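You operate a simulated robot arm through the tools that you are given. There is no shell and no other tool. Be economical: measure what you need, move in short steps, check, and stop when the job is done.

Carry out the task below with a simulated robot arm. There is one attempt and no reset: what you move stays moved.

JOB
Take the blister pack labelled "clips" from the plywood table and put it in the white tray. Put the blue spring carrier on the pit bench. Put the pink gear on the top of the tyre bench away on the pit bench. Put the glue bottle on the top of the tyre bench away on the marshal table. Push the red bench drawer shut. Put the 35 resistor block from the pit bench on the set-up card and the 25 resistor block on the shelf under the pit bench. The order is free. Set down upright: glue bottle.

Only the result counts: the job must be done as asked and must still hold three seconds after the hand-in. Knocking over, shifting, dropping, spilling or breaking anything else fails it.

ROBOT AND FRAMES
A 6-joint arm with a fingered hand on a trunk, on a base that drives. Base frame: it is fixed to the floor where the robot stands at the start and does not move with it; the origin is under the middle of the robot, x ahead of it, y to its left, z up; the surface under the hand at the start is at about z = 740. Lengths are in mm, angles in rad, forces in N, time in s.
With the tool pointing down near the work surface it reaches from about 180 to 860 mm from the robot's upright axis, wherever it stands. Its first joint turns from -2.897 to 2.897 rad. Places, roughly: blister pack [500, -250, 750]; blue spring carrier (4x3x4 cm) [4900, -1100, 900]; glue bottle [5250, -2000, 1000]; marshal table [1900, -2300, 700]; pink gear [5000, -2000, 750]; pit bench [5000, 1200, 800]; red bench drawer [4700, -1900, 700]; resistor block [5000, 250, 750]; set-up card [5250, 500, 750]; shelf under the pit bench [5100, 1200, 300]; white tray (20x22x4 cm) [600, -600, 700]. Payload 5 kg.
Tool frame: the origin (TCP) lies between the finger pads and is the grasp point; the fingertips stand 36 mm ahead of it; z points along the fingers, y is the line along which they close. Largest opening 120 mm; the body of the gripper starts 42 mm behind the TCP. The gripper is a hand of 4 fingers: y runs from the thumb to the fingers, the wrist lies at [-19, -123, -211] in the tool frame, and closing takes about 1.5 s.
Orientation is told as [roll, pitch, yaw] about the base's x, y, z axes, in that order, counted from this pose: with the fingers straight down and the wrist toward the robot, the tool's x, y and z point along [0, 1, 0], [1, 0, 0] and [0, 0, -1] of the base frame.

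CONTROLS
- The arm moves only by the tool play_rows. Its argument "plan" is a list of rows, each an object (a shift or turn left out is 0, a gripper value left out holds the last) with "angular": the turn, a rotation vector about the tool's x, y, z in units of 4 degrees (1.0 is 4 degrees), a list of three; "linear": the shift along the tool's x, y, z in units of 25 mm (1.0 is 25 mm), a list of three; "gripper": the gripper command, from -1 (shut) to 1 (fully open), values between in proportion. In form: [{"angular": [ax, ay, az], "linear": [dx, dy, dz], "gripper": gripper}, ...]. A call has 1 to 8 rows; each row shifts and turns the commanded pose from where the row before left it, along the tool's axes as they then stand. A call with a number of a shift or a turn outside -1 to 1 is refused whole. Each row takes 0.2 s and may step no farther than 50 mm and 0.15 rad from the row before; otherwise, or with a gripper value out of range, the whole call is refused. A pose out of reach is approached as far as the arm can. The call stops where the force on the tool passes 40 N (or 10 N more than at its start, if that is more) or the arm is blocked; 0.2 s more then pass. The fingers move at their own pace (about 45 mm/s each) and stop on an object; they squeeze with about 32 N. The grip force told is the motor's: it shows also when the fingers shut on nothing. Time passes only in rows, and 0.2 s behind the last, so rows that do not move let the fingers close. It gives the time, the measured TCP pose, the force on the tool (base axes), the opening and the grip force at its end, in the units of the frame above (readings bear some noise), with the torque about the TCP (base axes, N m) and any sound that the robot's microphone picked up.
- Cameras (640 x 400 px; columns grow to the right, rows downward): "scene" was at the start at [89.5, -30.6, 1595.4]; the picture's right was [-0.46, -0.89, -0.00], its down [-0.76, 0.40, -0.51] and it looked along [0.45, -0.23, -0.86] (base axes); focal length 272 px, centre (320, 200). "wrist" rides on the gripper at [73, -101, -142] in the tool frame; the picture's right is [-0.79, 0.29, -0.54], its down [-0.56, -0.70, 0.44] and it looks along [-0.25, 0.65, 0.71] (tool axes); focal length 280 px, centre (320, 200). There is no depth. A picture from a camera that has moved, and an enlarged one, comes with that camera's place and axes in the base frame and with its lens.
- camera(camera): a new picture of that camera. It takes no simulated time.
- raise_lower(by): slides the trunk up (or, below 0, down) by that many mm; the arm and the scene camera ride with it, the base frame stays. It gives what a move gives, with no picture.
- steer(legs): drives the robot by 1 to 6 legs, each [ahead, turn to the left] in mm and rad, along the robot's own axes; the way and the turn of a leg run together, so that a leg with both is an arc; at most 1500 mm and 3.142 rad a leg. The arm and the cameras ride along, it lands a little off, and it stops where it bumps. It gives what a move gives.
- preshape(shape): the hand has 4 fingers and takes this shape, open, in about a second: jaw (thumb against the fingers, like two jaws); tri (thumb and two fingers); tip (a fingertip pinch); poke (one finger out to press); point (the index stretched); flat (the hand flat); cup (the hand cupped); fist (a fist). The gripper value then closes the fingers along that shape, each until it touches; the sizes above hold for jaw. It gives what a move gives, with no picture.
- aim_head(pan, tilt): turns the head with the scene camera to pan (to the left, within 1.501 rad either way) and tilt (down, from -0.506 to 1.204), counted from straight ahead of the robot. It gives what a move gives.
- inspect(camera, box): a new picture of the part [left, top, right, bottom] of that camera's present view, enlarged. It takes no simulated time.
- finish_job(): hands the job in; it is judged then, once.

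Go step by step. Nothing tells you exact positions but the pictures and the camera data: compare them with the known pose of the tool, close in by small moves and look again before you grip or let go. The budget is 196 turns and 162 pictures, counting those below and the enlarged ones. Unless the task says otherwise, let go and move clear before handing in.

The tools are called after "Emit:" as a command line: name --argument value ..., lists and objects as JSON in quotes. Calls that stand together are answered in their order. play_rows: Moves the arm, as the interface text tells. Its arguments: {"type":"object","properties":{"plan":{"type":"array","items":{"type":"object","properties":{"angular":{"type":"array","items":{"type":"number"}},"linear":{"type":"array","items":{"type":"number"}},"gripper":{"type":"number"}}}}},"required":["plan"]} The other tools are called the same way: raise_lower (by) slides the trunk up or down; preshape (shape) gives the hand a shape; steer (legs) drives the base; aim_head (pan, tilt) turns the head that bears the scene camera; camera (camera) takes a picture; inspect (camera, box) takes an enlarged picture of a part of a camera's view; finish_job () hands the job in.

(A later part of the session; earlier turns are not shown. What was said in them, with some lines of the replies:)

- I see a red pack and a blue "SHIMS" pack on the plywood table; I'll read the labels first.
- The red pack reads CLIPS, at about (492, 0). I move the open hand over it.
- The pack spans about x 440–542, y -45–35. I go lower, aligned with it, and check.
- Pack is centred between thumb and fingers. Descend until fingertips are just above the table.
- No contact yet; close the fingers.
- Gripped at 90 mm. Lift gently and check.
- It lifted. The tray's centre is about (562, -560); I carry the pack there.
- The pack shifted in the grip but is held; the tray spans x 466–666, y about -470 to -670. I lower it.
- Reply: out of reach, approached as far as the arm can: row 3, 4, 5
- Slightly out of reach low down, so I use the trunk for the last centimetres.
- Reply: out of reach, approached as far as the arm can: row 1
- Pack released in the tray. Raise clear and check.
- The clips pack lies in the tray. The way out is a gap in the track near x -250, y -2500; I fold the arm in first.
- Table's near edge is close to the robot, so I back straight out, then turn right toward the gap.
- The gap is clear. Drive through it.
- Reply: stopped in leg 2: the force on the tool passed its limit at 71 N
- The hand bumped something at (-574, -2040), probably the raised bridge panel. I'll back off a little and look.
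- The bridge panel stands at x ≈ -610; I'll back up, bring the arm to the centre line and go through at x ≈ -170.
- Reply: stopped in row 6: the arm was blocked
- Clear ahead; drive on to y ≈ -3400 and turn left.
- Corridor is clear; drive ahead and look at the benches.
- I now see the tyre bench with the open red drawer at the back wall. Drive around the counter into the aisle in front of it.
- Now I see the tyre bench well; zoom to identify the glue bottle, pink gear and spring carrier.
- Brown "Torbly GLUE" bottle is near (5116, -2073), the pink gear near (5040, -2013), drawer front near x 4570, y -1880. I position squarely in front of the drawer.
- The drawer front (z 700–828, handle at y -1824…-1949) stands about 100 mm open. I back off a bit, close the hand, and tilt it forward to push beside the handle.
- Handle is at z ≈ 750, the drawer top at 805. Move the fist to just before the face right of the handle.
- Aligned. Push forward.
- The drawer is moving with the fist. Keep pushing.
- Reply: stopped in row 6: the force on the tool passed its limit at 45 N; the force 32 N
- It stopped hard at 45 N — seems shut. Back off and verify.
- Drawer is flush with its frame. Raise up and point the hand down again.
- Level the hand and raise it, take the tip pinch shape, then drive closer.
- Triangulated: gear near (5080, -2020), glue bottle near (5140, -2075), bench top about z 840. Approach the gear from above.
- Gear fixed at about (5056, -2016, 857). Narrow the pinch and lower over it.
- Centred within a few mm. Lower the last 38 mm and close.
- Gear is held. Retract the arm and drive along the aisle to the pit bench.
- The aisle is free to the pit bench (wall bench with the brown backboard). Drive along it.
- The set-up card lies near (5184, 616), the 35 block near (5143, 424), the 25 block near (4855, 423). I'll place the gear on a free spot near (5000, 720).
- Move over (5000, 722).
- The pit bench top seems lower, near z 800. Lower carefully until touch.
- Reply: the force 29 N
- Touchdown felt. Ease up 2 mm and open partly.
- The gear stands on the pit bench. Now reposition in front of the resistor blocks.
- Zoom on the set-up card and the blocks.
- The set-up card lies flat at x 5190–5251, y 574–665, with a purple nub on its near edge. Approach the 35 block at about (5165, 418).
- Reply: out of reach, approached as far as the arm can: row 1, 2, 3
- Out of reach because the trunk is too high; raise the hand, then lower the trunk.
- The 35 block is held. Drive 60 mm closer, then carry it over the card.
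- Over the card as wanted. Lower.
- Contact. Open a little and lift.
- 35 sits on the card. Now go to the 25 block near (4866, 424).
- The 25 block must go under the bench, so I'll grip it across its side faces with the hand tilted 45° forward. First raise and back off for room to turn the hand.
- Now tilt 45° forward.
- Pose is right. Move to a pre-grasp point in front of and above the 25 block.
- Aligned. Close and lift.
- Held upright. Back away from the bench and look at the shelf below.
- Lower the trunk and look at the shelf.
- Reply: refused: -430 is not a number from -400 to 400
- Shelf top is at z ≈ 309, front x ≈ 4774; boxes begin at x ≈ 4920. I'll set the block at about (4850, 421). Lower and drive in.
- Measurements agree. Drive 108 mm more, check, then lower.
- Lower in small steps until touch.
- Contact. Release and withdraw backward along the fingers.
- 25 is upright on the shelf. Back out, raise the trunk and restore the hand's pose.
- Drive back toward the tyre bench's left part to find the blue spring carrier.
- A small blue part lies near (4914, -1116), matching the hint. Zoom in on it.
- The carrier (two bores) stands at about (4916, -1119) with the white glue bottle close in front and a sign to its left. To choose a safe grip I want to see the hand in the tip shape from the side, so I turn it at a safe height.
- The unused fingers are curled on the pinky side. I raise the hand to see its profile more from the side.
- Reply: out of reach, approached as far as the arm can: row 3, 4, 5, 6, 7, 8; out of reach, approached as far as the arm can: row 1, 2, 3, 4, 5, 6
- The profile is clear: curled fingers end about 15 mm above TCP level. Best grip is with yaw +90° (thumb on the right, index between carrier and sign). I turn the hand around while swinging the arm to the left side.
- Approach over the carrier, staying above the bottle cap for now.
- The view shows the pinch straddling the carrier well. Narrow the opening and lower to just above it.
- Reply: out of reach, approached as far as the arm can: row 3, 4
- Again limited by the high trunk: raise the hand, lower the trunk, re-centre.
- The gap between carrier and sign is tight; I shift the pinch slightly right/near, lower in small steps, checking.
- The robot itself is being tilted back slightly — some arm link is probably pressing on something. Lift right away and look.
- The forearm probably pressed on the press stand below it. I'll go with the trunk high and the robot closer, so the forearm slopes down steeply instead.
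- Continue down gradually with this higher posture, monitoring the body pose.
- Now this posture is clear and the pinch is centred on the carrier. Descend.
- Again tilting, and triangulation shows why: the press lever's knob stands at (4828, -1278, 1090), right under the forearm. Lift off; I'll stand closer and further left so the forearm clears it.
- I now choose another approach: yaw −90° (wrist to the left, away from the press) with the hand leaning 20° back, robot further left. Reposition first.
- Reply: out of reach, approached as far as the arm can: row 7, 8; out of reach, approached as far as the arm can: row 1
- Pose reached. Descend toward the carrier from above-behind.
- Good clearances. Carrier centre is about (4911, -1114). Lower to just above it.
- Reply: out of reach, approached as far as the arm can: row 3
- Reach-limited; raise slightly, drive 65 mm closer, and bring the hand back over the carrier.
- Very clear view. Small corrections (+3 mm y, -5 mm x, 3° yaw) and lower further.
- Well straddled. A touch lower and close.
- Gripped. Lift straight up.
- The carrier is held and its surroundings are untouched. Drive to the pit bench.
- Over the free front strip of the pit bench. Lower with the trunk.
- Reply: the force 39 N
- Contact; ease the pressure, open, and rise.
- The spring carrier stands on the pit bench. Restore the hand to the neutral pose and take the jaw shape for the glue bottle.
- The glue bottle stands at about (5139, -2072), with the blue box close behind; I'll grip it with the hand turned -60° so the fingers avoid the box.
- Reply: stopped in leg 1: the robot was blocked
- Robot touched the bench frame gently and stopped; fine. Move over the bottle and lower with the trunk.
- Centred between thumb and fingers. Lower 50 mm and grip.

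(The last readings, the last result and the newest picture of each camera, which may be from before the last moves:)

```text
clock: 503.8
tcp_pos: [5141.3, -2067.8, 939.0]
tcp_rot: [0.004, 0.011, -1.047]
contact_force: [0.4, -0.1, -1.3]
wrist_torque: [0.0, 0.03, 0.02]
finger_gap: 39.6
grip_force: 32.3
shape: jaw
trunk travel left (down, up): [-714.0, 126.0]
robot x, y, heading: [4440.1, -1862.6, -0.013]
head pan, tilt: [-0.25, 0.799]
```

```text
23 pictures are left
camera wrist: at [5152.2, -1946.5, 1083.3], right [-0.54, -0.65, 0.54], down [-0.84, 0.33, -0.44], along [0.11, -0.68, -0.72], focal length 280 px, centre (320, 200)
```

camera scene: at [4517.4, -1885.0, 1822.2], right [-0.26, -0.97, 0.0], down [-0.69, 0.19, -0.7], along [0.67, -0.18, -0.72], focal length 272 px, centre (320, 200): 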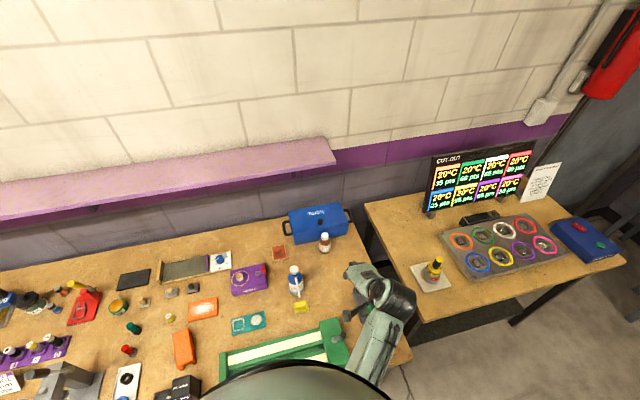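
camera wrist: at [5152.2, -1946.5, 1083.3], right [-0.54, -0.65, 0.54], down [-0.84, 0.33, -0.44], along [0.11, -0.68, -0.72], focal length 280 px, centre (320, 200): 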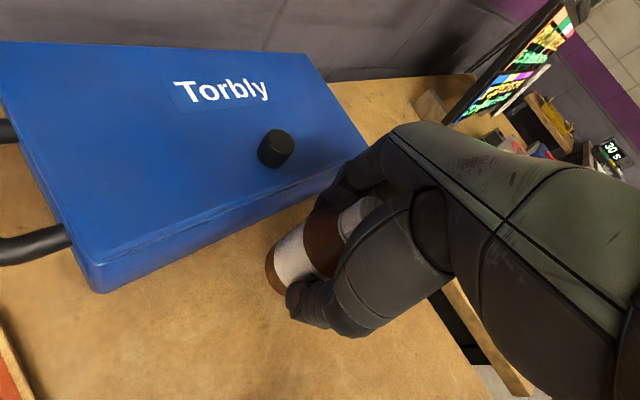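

The bottle is held upright. Raise, retract, and back out.

Emit:
raise_lower --by 120

Emit:
play_rows --plan '[{"linear": [-0.866, -0.5, 0]}, {"linear": [-0.866, -0.5, 0]}, {"linear": [-0.866, -0.5, 0]}, {"linear": [-0.866, -0.5, 0]}, {"linear": [-0.866, -0.5, 0]}, {"linear": [-0.866, -0.5, 0]}, {"linear": [-0.866, -0.5, 0]}, {"linear": [-0.866, -0.5, 0]}]'

Emit:
steer --legs '[[-270, 0], [0, -1.56], [1500, 0]]'

Emit:
aim_head --pan -0.6 --tilt 0.5

Emit:
camera --camera "scene"

```text
clock: 505.3
tcp_pos: [5140.1, -2068.7, 1058.7]
tcp_rot: [0.005, 0.01, -1.047]
contact_force: [-0.1, 0.0, -1.7]
wrist_torque: [-0.02, 0.0, -0.04]
finger_gap: 39.7
grip_force: 31.9
shape: jaw
trunk travel left (down, up): [-834.0, 6.0]
robot x, y, heading: [4439.7, -1864.6, -0.01]
head pan, tilt: [-0.25, 0.799]
```

```text
clock: 507.1
tcp_pos: [4939.1, -2068.3, 1060.4]
tcp_rot: [0.005, 0.008, -1.048]
contact_force: [0.2, -0.3, -1.4]
wrist_torque: [0.0, 0.0, 0.0]
finger_gap: 39.4
grip_force: 32.1
shape: jaw
trunk travel left (down, up): [-834.0, 6.0]
robot x, y, heading: [4438.3, -1865.6, -0.009]
head pan, tilt: [-0.25, 0.799]
```

```text
clock: 521.6
tcp_pos: [3907.6, -3865.6, 1059.5]
tcp_rot: [0.005, 0.012, -2.639]
contact_force: [0.1, -0.3, -1.4]
wrist_torque: [-0.01, 0.03, -0.01]
finger_gap: 39.4
grip_force: 32.1
shape: jaw
trunk travel left (down, up): [-834.0, 6.0]
robot x, y, heading: [4123.5, -3371.2, -1.604]
head pan, tilt: [-0.25, 0.799]
```

```text
clock: 522.4
tcp_pos: [3908.8, -3866.9, 1058.7]
tcp_rot: [0.003, 0.012, -2.638]
contact_force: [0.5, 0.4, -1.0]
wrist_torque: [0.03, -0.02, -0.01]
finger_gap: 39.3
grip_force: 32.4
shape: jaw
trunk travel left (down, up): [-834.0, 6.0]
robot x, y, heading: [4123.3, -3370.1, -1.601]
head pan, tilt: [-0.6, 0.499]
```

```text
22 pictures are left
camera scene: at [4067.7, -3474.1, 1848.1], right [-0.81, 0.59, 0.0], down [0.28, 0.39, -0.88], along [-0.52, -0.71, -0.48], focal length 272 px, centre (320, 200)
```

scene: 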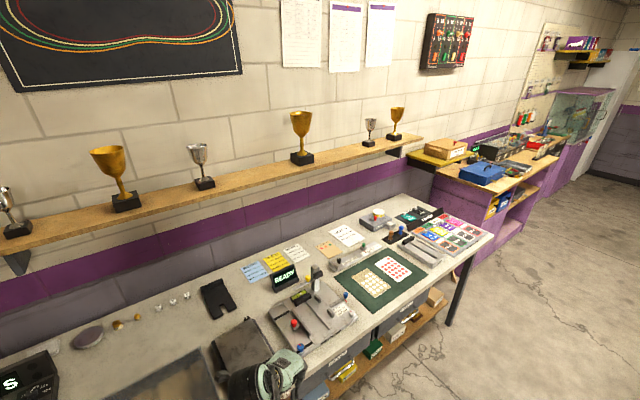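

Turn toward −x and drive to the marshal table's near side.

Emit:
steer --legs '[[0, -1.54], [1200, 0], [1050, 0], [0, -1.571]]'

Emit:
aim_head --pan 0.0 --tilt 0.7

Emit:
camera --camera "scene"

```text
clock: 543.6
tcp_pos: [2036.2, -2872.7, 1060.5]
tcp_rot: [0.005, 0.01, 0.563]
contact_force: [-0.8, -0.2, -1.5]
wrist_torque: [-0.03, 0.0, -0.04]
finger_gap: 38.8
grip_force: 31.9
shape: jaw
trunk travel left (down, up): [-834.0, 6.0]
robot x, y, heading: [1848.4, -3379.1, 1.595]
head pan, tilt: [-0.6, 0.499]
```

```text
clock: 544.6
tcp_pos: [2035.4, -2874.5, 1059.1]
tcp_rot: [0.003, 0.012, 0.562]
contact_force: [0.3, 1.1, -1.0]
wrist_torque: [-0.01, 0.0, 0.01]
finger_gap: 38.7
grip_force: 31.5
shape: jaw
trunk travel left (down, up): [-834.0, 6.0]
robot x, y, heading: [1848.0, -3377.9, 1.597]
head pan, tilt: [0.0, 0.7]
```

```text
21 pictures are left
camera scene: at [1847.4, -3264.1, 1830.5], right [1.0, 0.02, 0.0], down [0.02, -0.64, -0.77], along [-0.02, 0.76, -0.64], focal length 272 px, centre (320, 200)
```

scene: 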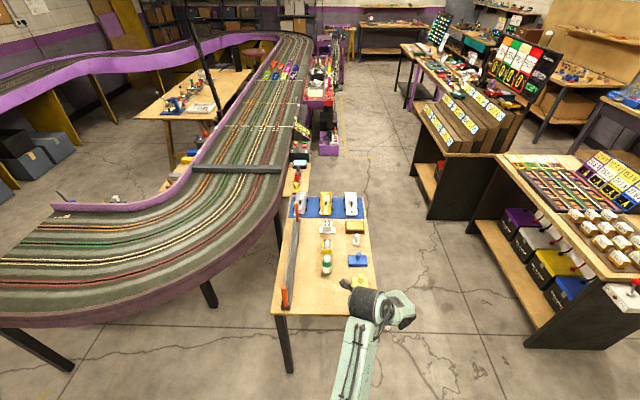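

Emit:
inspect --camera "scene" --box '[260, 190, 420, 320]'

```text
3.08 times, centred on (340, 255) of scene
camera zoom: at [1847.4, -3264.1, 1830.5], right [1.0, 0.02, 0.0], down [0.02, -0.64, -0.77], along [-0.02, 0.76, -0.64], focal length 838 px, centre (258, 31)
```

zoom: 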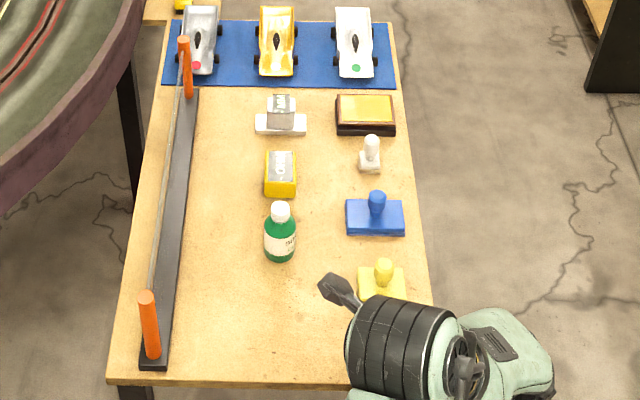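

There is a free spot at the table's front middle near (1849, -2622). Drive closer and move over it.

Emit:
steer --legs '[[140, -0.02]]'

Emit:
play_rows --plan '[{"linear": [0.92, -0.48, 0]}, {"linear": [0.92, -0.48, 0]}, {"linear": [0.92, -0.48, 0]}, {"linear": [0.92, -0.48, 0]}, {"linear": [0.92, -0.48, 0]}, {"linear": [0.92, -0.48, 0]}, {"linear": [0.92, -0.48, 0]}, {"linear": [0.92, -0.48, 0]}]'

Emit:
inspect --camera "scene" --box '[240, 200, 432, 340]'

Emit:
camera --camera "wrist"

```text
clock: 546.0
tcp_pos: [2044.0, -2738.9, 1060.3]
tcp_rot: [0.006, 0.01, 0.541]
contact_force: [0.3, -0.9, -1.3]
wrist_torque: [0.01, 0.03, 0.01]
finger_gap: 38.9
grip_force: 31.9
shape: jaw
trunk travel left (down, up): [-834.0, 6.0]
robot x, y, heading: [1847.8, -3237.8, 1.579]
head pan, tilt: [0.0, 0.7]
```

```text
clock: 547.9
tcp_pos: [1866.4, -2628.4, 1063.0]
tcp_rot: [0.003, 0.01, 0.542]
contact_force: [-1.0, 0.1, -0.7]
wrist_torque: [-0.02, -0.04, 0.01]
finger_gap: 38.9
grip_force: 32.1
shape: jaw
trunk travel left (down, up): [-834.0, 6.0]
robot x, y, heading: [1850.9, -3238.2, 1.576]
head pan, tilt: [0.0, 0.7]
```

```text
2.86 times, centred on (336, 270) of scene
camera zoom: at [1846.3, -3122.3, 1830.4], right [1.0, 0.01, 0.0], down [0.0, -0.64, -0.76], along [0.0, 0.76, -0.64], focal length 778 px, centre (274, 0)
```

zoom: 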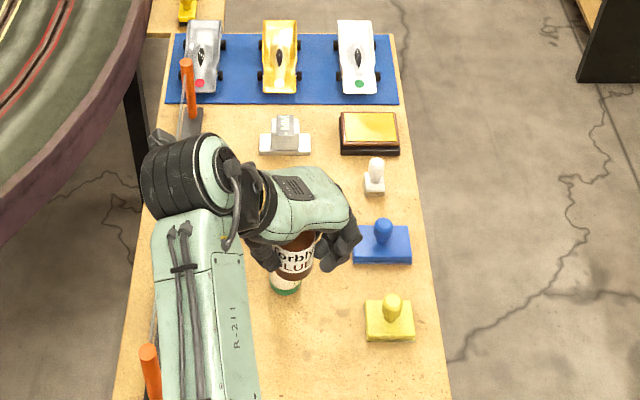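

```text
18 pictures are left
camera wrist: at [1742.5, -2617.5, 1205.0], right [0.66, -0.53, 0.54], down [-0.32, -0.84, -0.44], along [0.68, 0.12, -0.72], focal length 280 px, centre (320, 200)
```

wrist: 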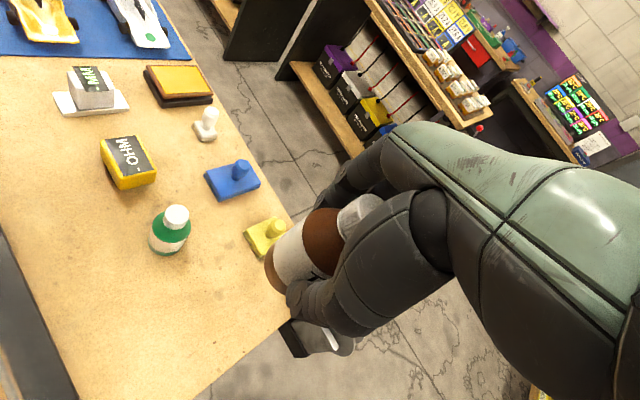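

The spot below the hand is free (green bottle 125 mm away). Lower with the trunk.

Emit:
raise_lower --by -250

Emit:
camera --camera "wrist"

Emit:
inspect --camera "scene" --box '[240, 160, 432, 300]'

```text
clock: 550.4
tcp_pos: [1866.2, -2628.3, 811.9]
tcp_rot: [0.005, 0.011, 0.541]
contact_force: [0.4, 0.6, -1.9]
wrist_torque: [-0.03, -0.02, -0.02]
finger_gap: 38.8
grip_force: 32.3
shape: jaw
trunk travel left (down, up): [-584.0, 256.0]
robot x, y, heading: [1850.4, -3243.6, 1.577]
head pan, tilt: [0.0, 0.7]
```

```text
17 pictures are left
camera wrist: at [1743.4, -2618.2, 955.9], right [0.66, -0.53, 0.54], down [-0.32, -0.84, -0.44], along [0.68, 0.12, -0.72], focal length 280 px, centre (320, 200)
```

wrist: 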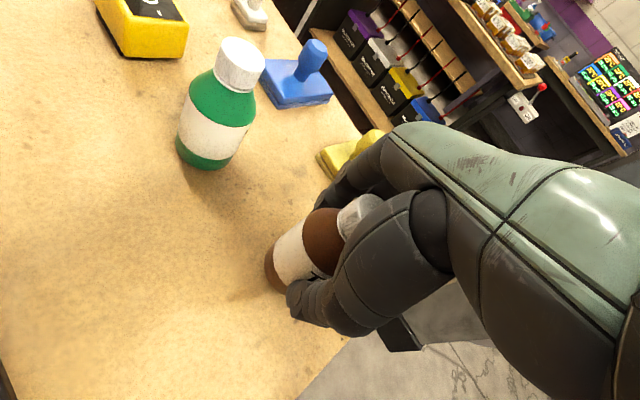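

```text
2.86 times, centred on (336, 230) of scene
camera zoom: at [1847.4, -3123.5, 1580.5], right [1.0, 0.01, 0.0], down [0.0, -0.64, -0.76], along [0.0, 0.76, -0.64], focal length 778 px, centre (274, 114)
```

zoom: 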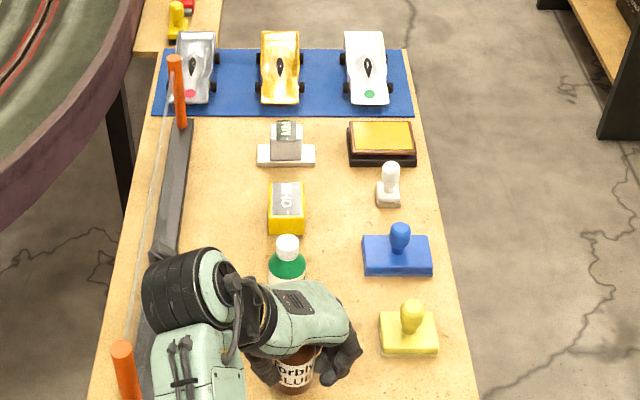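

Looks good. Lower further until touch.

Emit:
raise_lower --by -18

Emit:
play_rows --plan '[{"linear": [0, 0, 0.12]}, {"linear": [0, 0, 0.12]}, {"linear": [0, 0, 0.12]}, {}]'

```text
clock: 551.1
tcp_pos: [1866.1, -2627.6, 798.1]
tcp_rot: [0.011, 0.004, 0.541]
contact_force: [-1.0, -2.0, 24.9]
wrist_torque: [0.0, -0.07, -0.02]
finger_gap: 39.9
grip_force: 31.9
shape: jaw
trunk travel left (down, up): [-566.0, 274.0]
robot x, y, heading: [1848.0, -3237.4, 1.576]
head pan, tilt: [0.0, 0.7]
```

```text
clock: 551.6
tcp_pos: [1866.5, -2626.0, 798.8]
tcp_rot: [0.017, -0.002, 0.538]
contact_force: [-1.6, -8.7, 23.0]
wrist_torque: [-0.21, 0.0, -0.09]
finger_gap: 40.8
grip_force: 31.6
shape: jaw
trunk travel left (down, up): [-566.0, 274.0]
robot x, y, heading: [1850.9, -3242.0, 1.577]
head pan, tilt: [0.0, 0.7]
stopped in row 2: the force on the tool passed its limit at 43 N (the readings are from after the stop); the commanded pose is now the measured one
```

Contact reached. Ease up 2 mm, check, then release slowly.

Emit:
play_rows --plan '[{"linear": [0, 0, -0.06]}, {}, {}]'

Emit:
camera --camera "wrist"

```text
clock: 552.4
tcp_pos: [1866.9, -2626.2, 798.4]
tcp_rot: [0.016, 0.001, 0.541]
contact_force: [-0.8, 0.1, 21.4]
wrist_torque: [0.07, -0.09, 0.03]
finger_gap: 40.6
grip_force: 32.0
shape: jaw
trunk travel left (down, up): [-566.0, 274.0]
robot x, y, heading: [1847.8, -3240.4, 1.582]
head pan, tilt: [0.0, 0.7]
```

```text
15 pictures are left
camera wrist: at [1743.6, -2618.4, 941.6], right [0.66, -0.54, 0.53], down [-0.32, -0.83, -0.45], along [0.68, 0.13, -0.72], focal length 280 px, centre (320, 200)
```

wrist: 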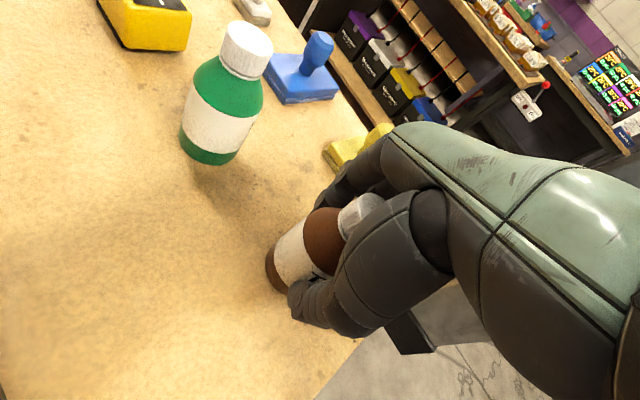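

Emit:
play_rows --plan '[{"linear": [0, 0, -0.08]}, {"linear": [0, 0, -0.06]}, {}]'

```text
clock: 553.2
tcp_pos: [1868.4, -2626.3, 798.6]
tcp_rot: [0.01, 0.007, 0.539]
contact_force: [-0.3, -0.4, 7.6]
wrist_torque: [0.11, -0.07, 0.02]
finger_gap: 40.5
grip_force: 31.9
shape: jaw
trunk travel left (down, up): [-566.0, 274.0]
robot x, y, heading: [1848.7, -3240.0, 1.575]
head pan, tilt: [0.0, 0.7]
```

Nearly unloaded (7.6 N). Open slowly, then wide.

Emit:
play_rows --plan '[{"gripper": -0.3}, {"gripper": -0.2}, {"gripper": 0}, {"gripper": 0.2}, {"gripper": 0.35}, {"gripper": 0.35}, {}]'

Emit:
camera --camera "wrist"

```text
clock: 554.8
tcp_pos: [1869.1, -2627.4, 799.1]
tcp_rot: [0.012, 0.004, 0.541]
contact_force: [-0.5, 0.3, -0.3]
wrist_torque: [-0.02, 0.0, 0.0]
finger_gap: 80.6
grip_force: 0.1
shape: jaw
trunk travel left (down, up): [-566.0, 274.0]
robot x, y, heading: [1847.1, -3235.2, 1.576]
head pan, tilt: [0.0, 0.7]
```

```text
14 pictures are left
camera wrist: at [1743.9, -2617.4, 942.9], right [0.66, -0.53, 0.53], down [-0.32, -0.84, -0.45], along [0.68, 0.13, -0.72], focal length 280 px, centre (320, 200)
```

wrist: 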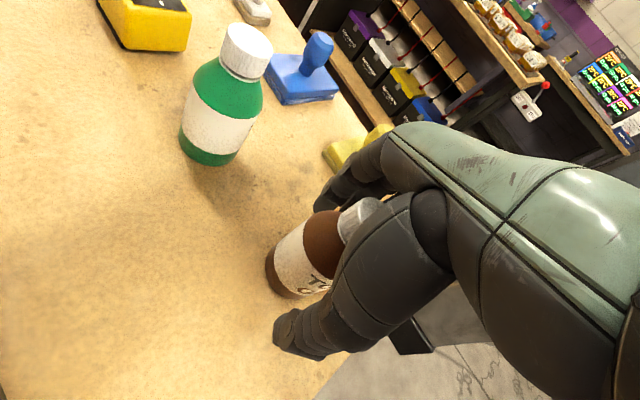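

The bottle stands on its own. Raise the hand clear and verify.

Emit:
raise_lower --by 260

Emit:
camera --camera "wrist"

```text
clock: 557.5
tcp_pos: [1867.5, -2626.8, 1059.7]
tcp_rot: [0.01, 0.005, 0.542]
contact_force: [-0.2, -0.3, 0.2]
wrist_torque: [-0.01, 0.02, 0.01]
finger_gap: 80.7
grip_force: 0.1
shape: jaw
trunk travel left (down, up): [-826.0, 14.0]
robot x, y, heading: [1845.5, -3239.7, 1.577]
head pan, tilt: [0.0, 0.7]
```

```text
13 pictures are left
camera wrist: at [1744.0, -2617.3, 1202.8], right [0.66, -0.53, 0.53], down [-0.32, -0.84, -0.45], along [0.68, 0.13, -0.72], focal length 280 px, centre (320, 200)
```

wrist: 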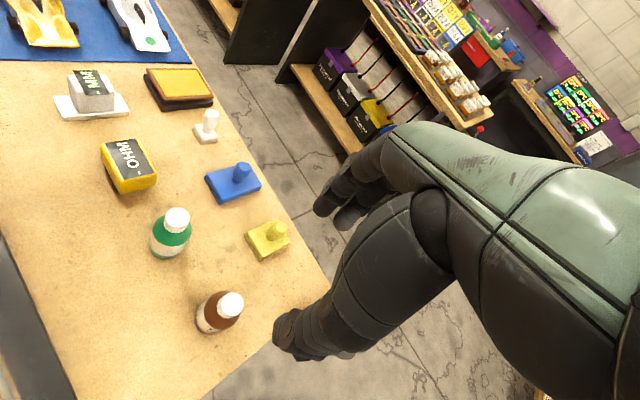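

Everything is in place: the glue bottle stands upright and alone on the marshal table, and the hand is clear. I hand the job in.

Emit:
finish_job

```text
The job is handed in.
```

I did all seven moves and handed the job in; I have no verdict back.

| Item | Where it is now |
|---|---|
| Clips pack | In the white tray |
| Red bench drawer | Pushed shut until it stopped hard, and the front looked flush |
| Pink gear | Standing on the pit bench |
| 35 resistor block | On the set-up card |
| 25 resistor block | On the shelf under the pit bench |
| Blue spring carrier | On the pit bench |
| Glue bottle (brown "Torbly GLUE") | Upright on the marshal table, hand clear |

I made three unplanned contacts on the way:
- **Raised bridge panel:** the hand hit it at about 71 N while I drove through the track gap. In the picture right after, it was still standing.
- **Press stand on the tyre bench:** the forearm pressed on it, most likely on its lever, twice while I reached for the spring carrier. Pictures afterwards show the lever where it was before.
- **Tyre bench:** the base bumped its frame once and stopped. I did not go back to check the drawer after that bump.
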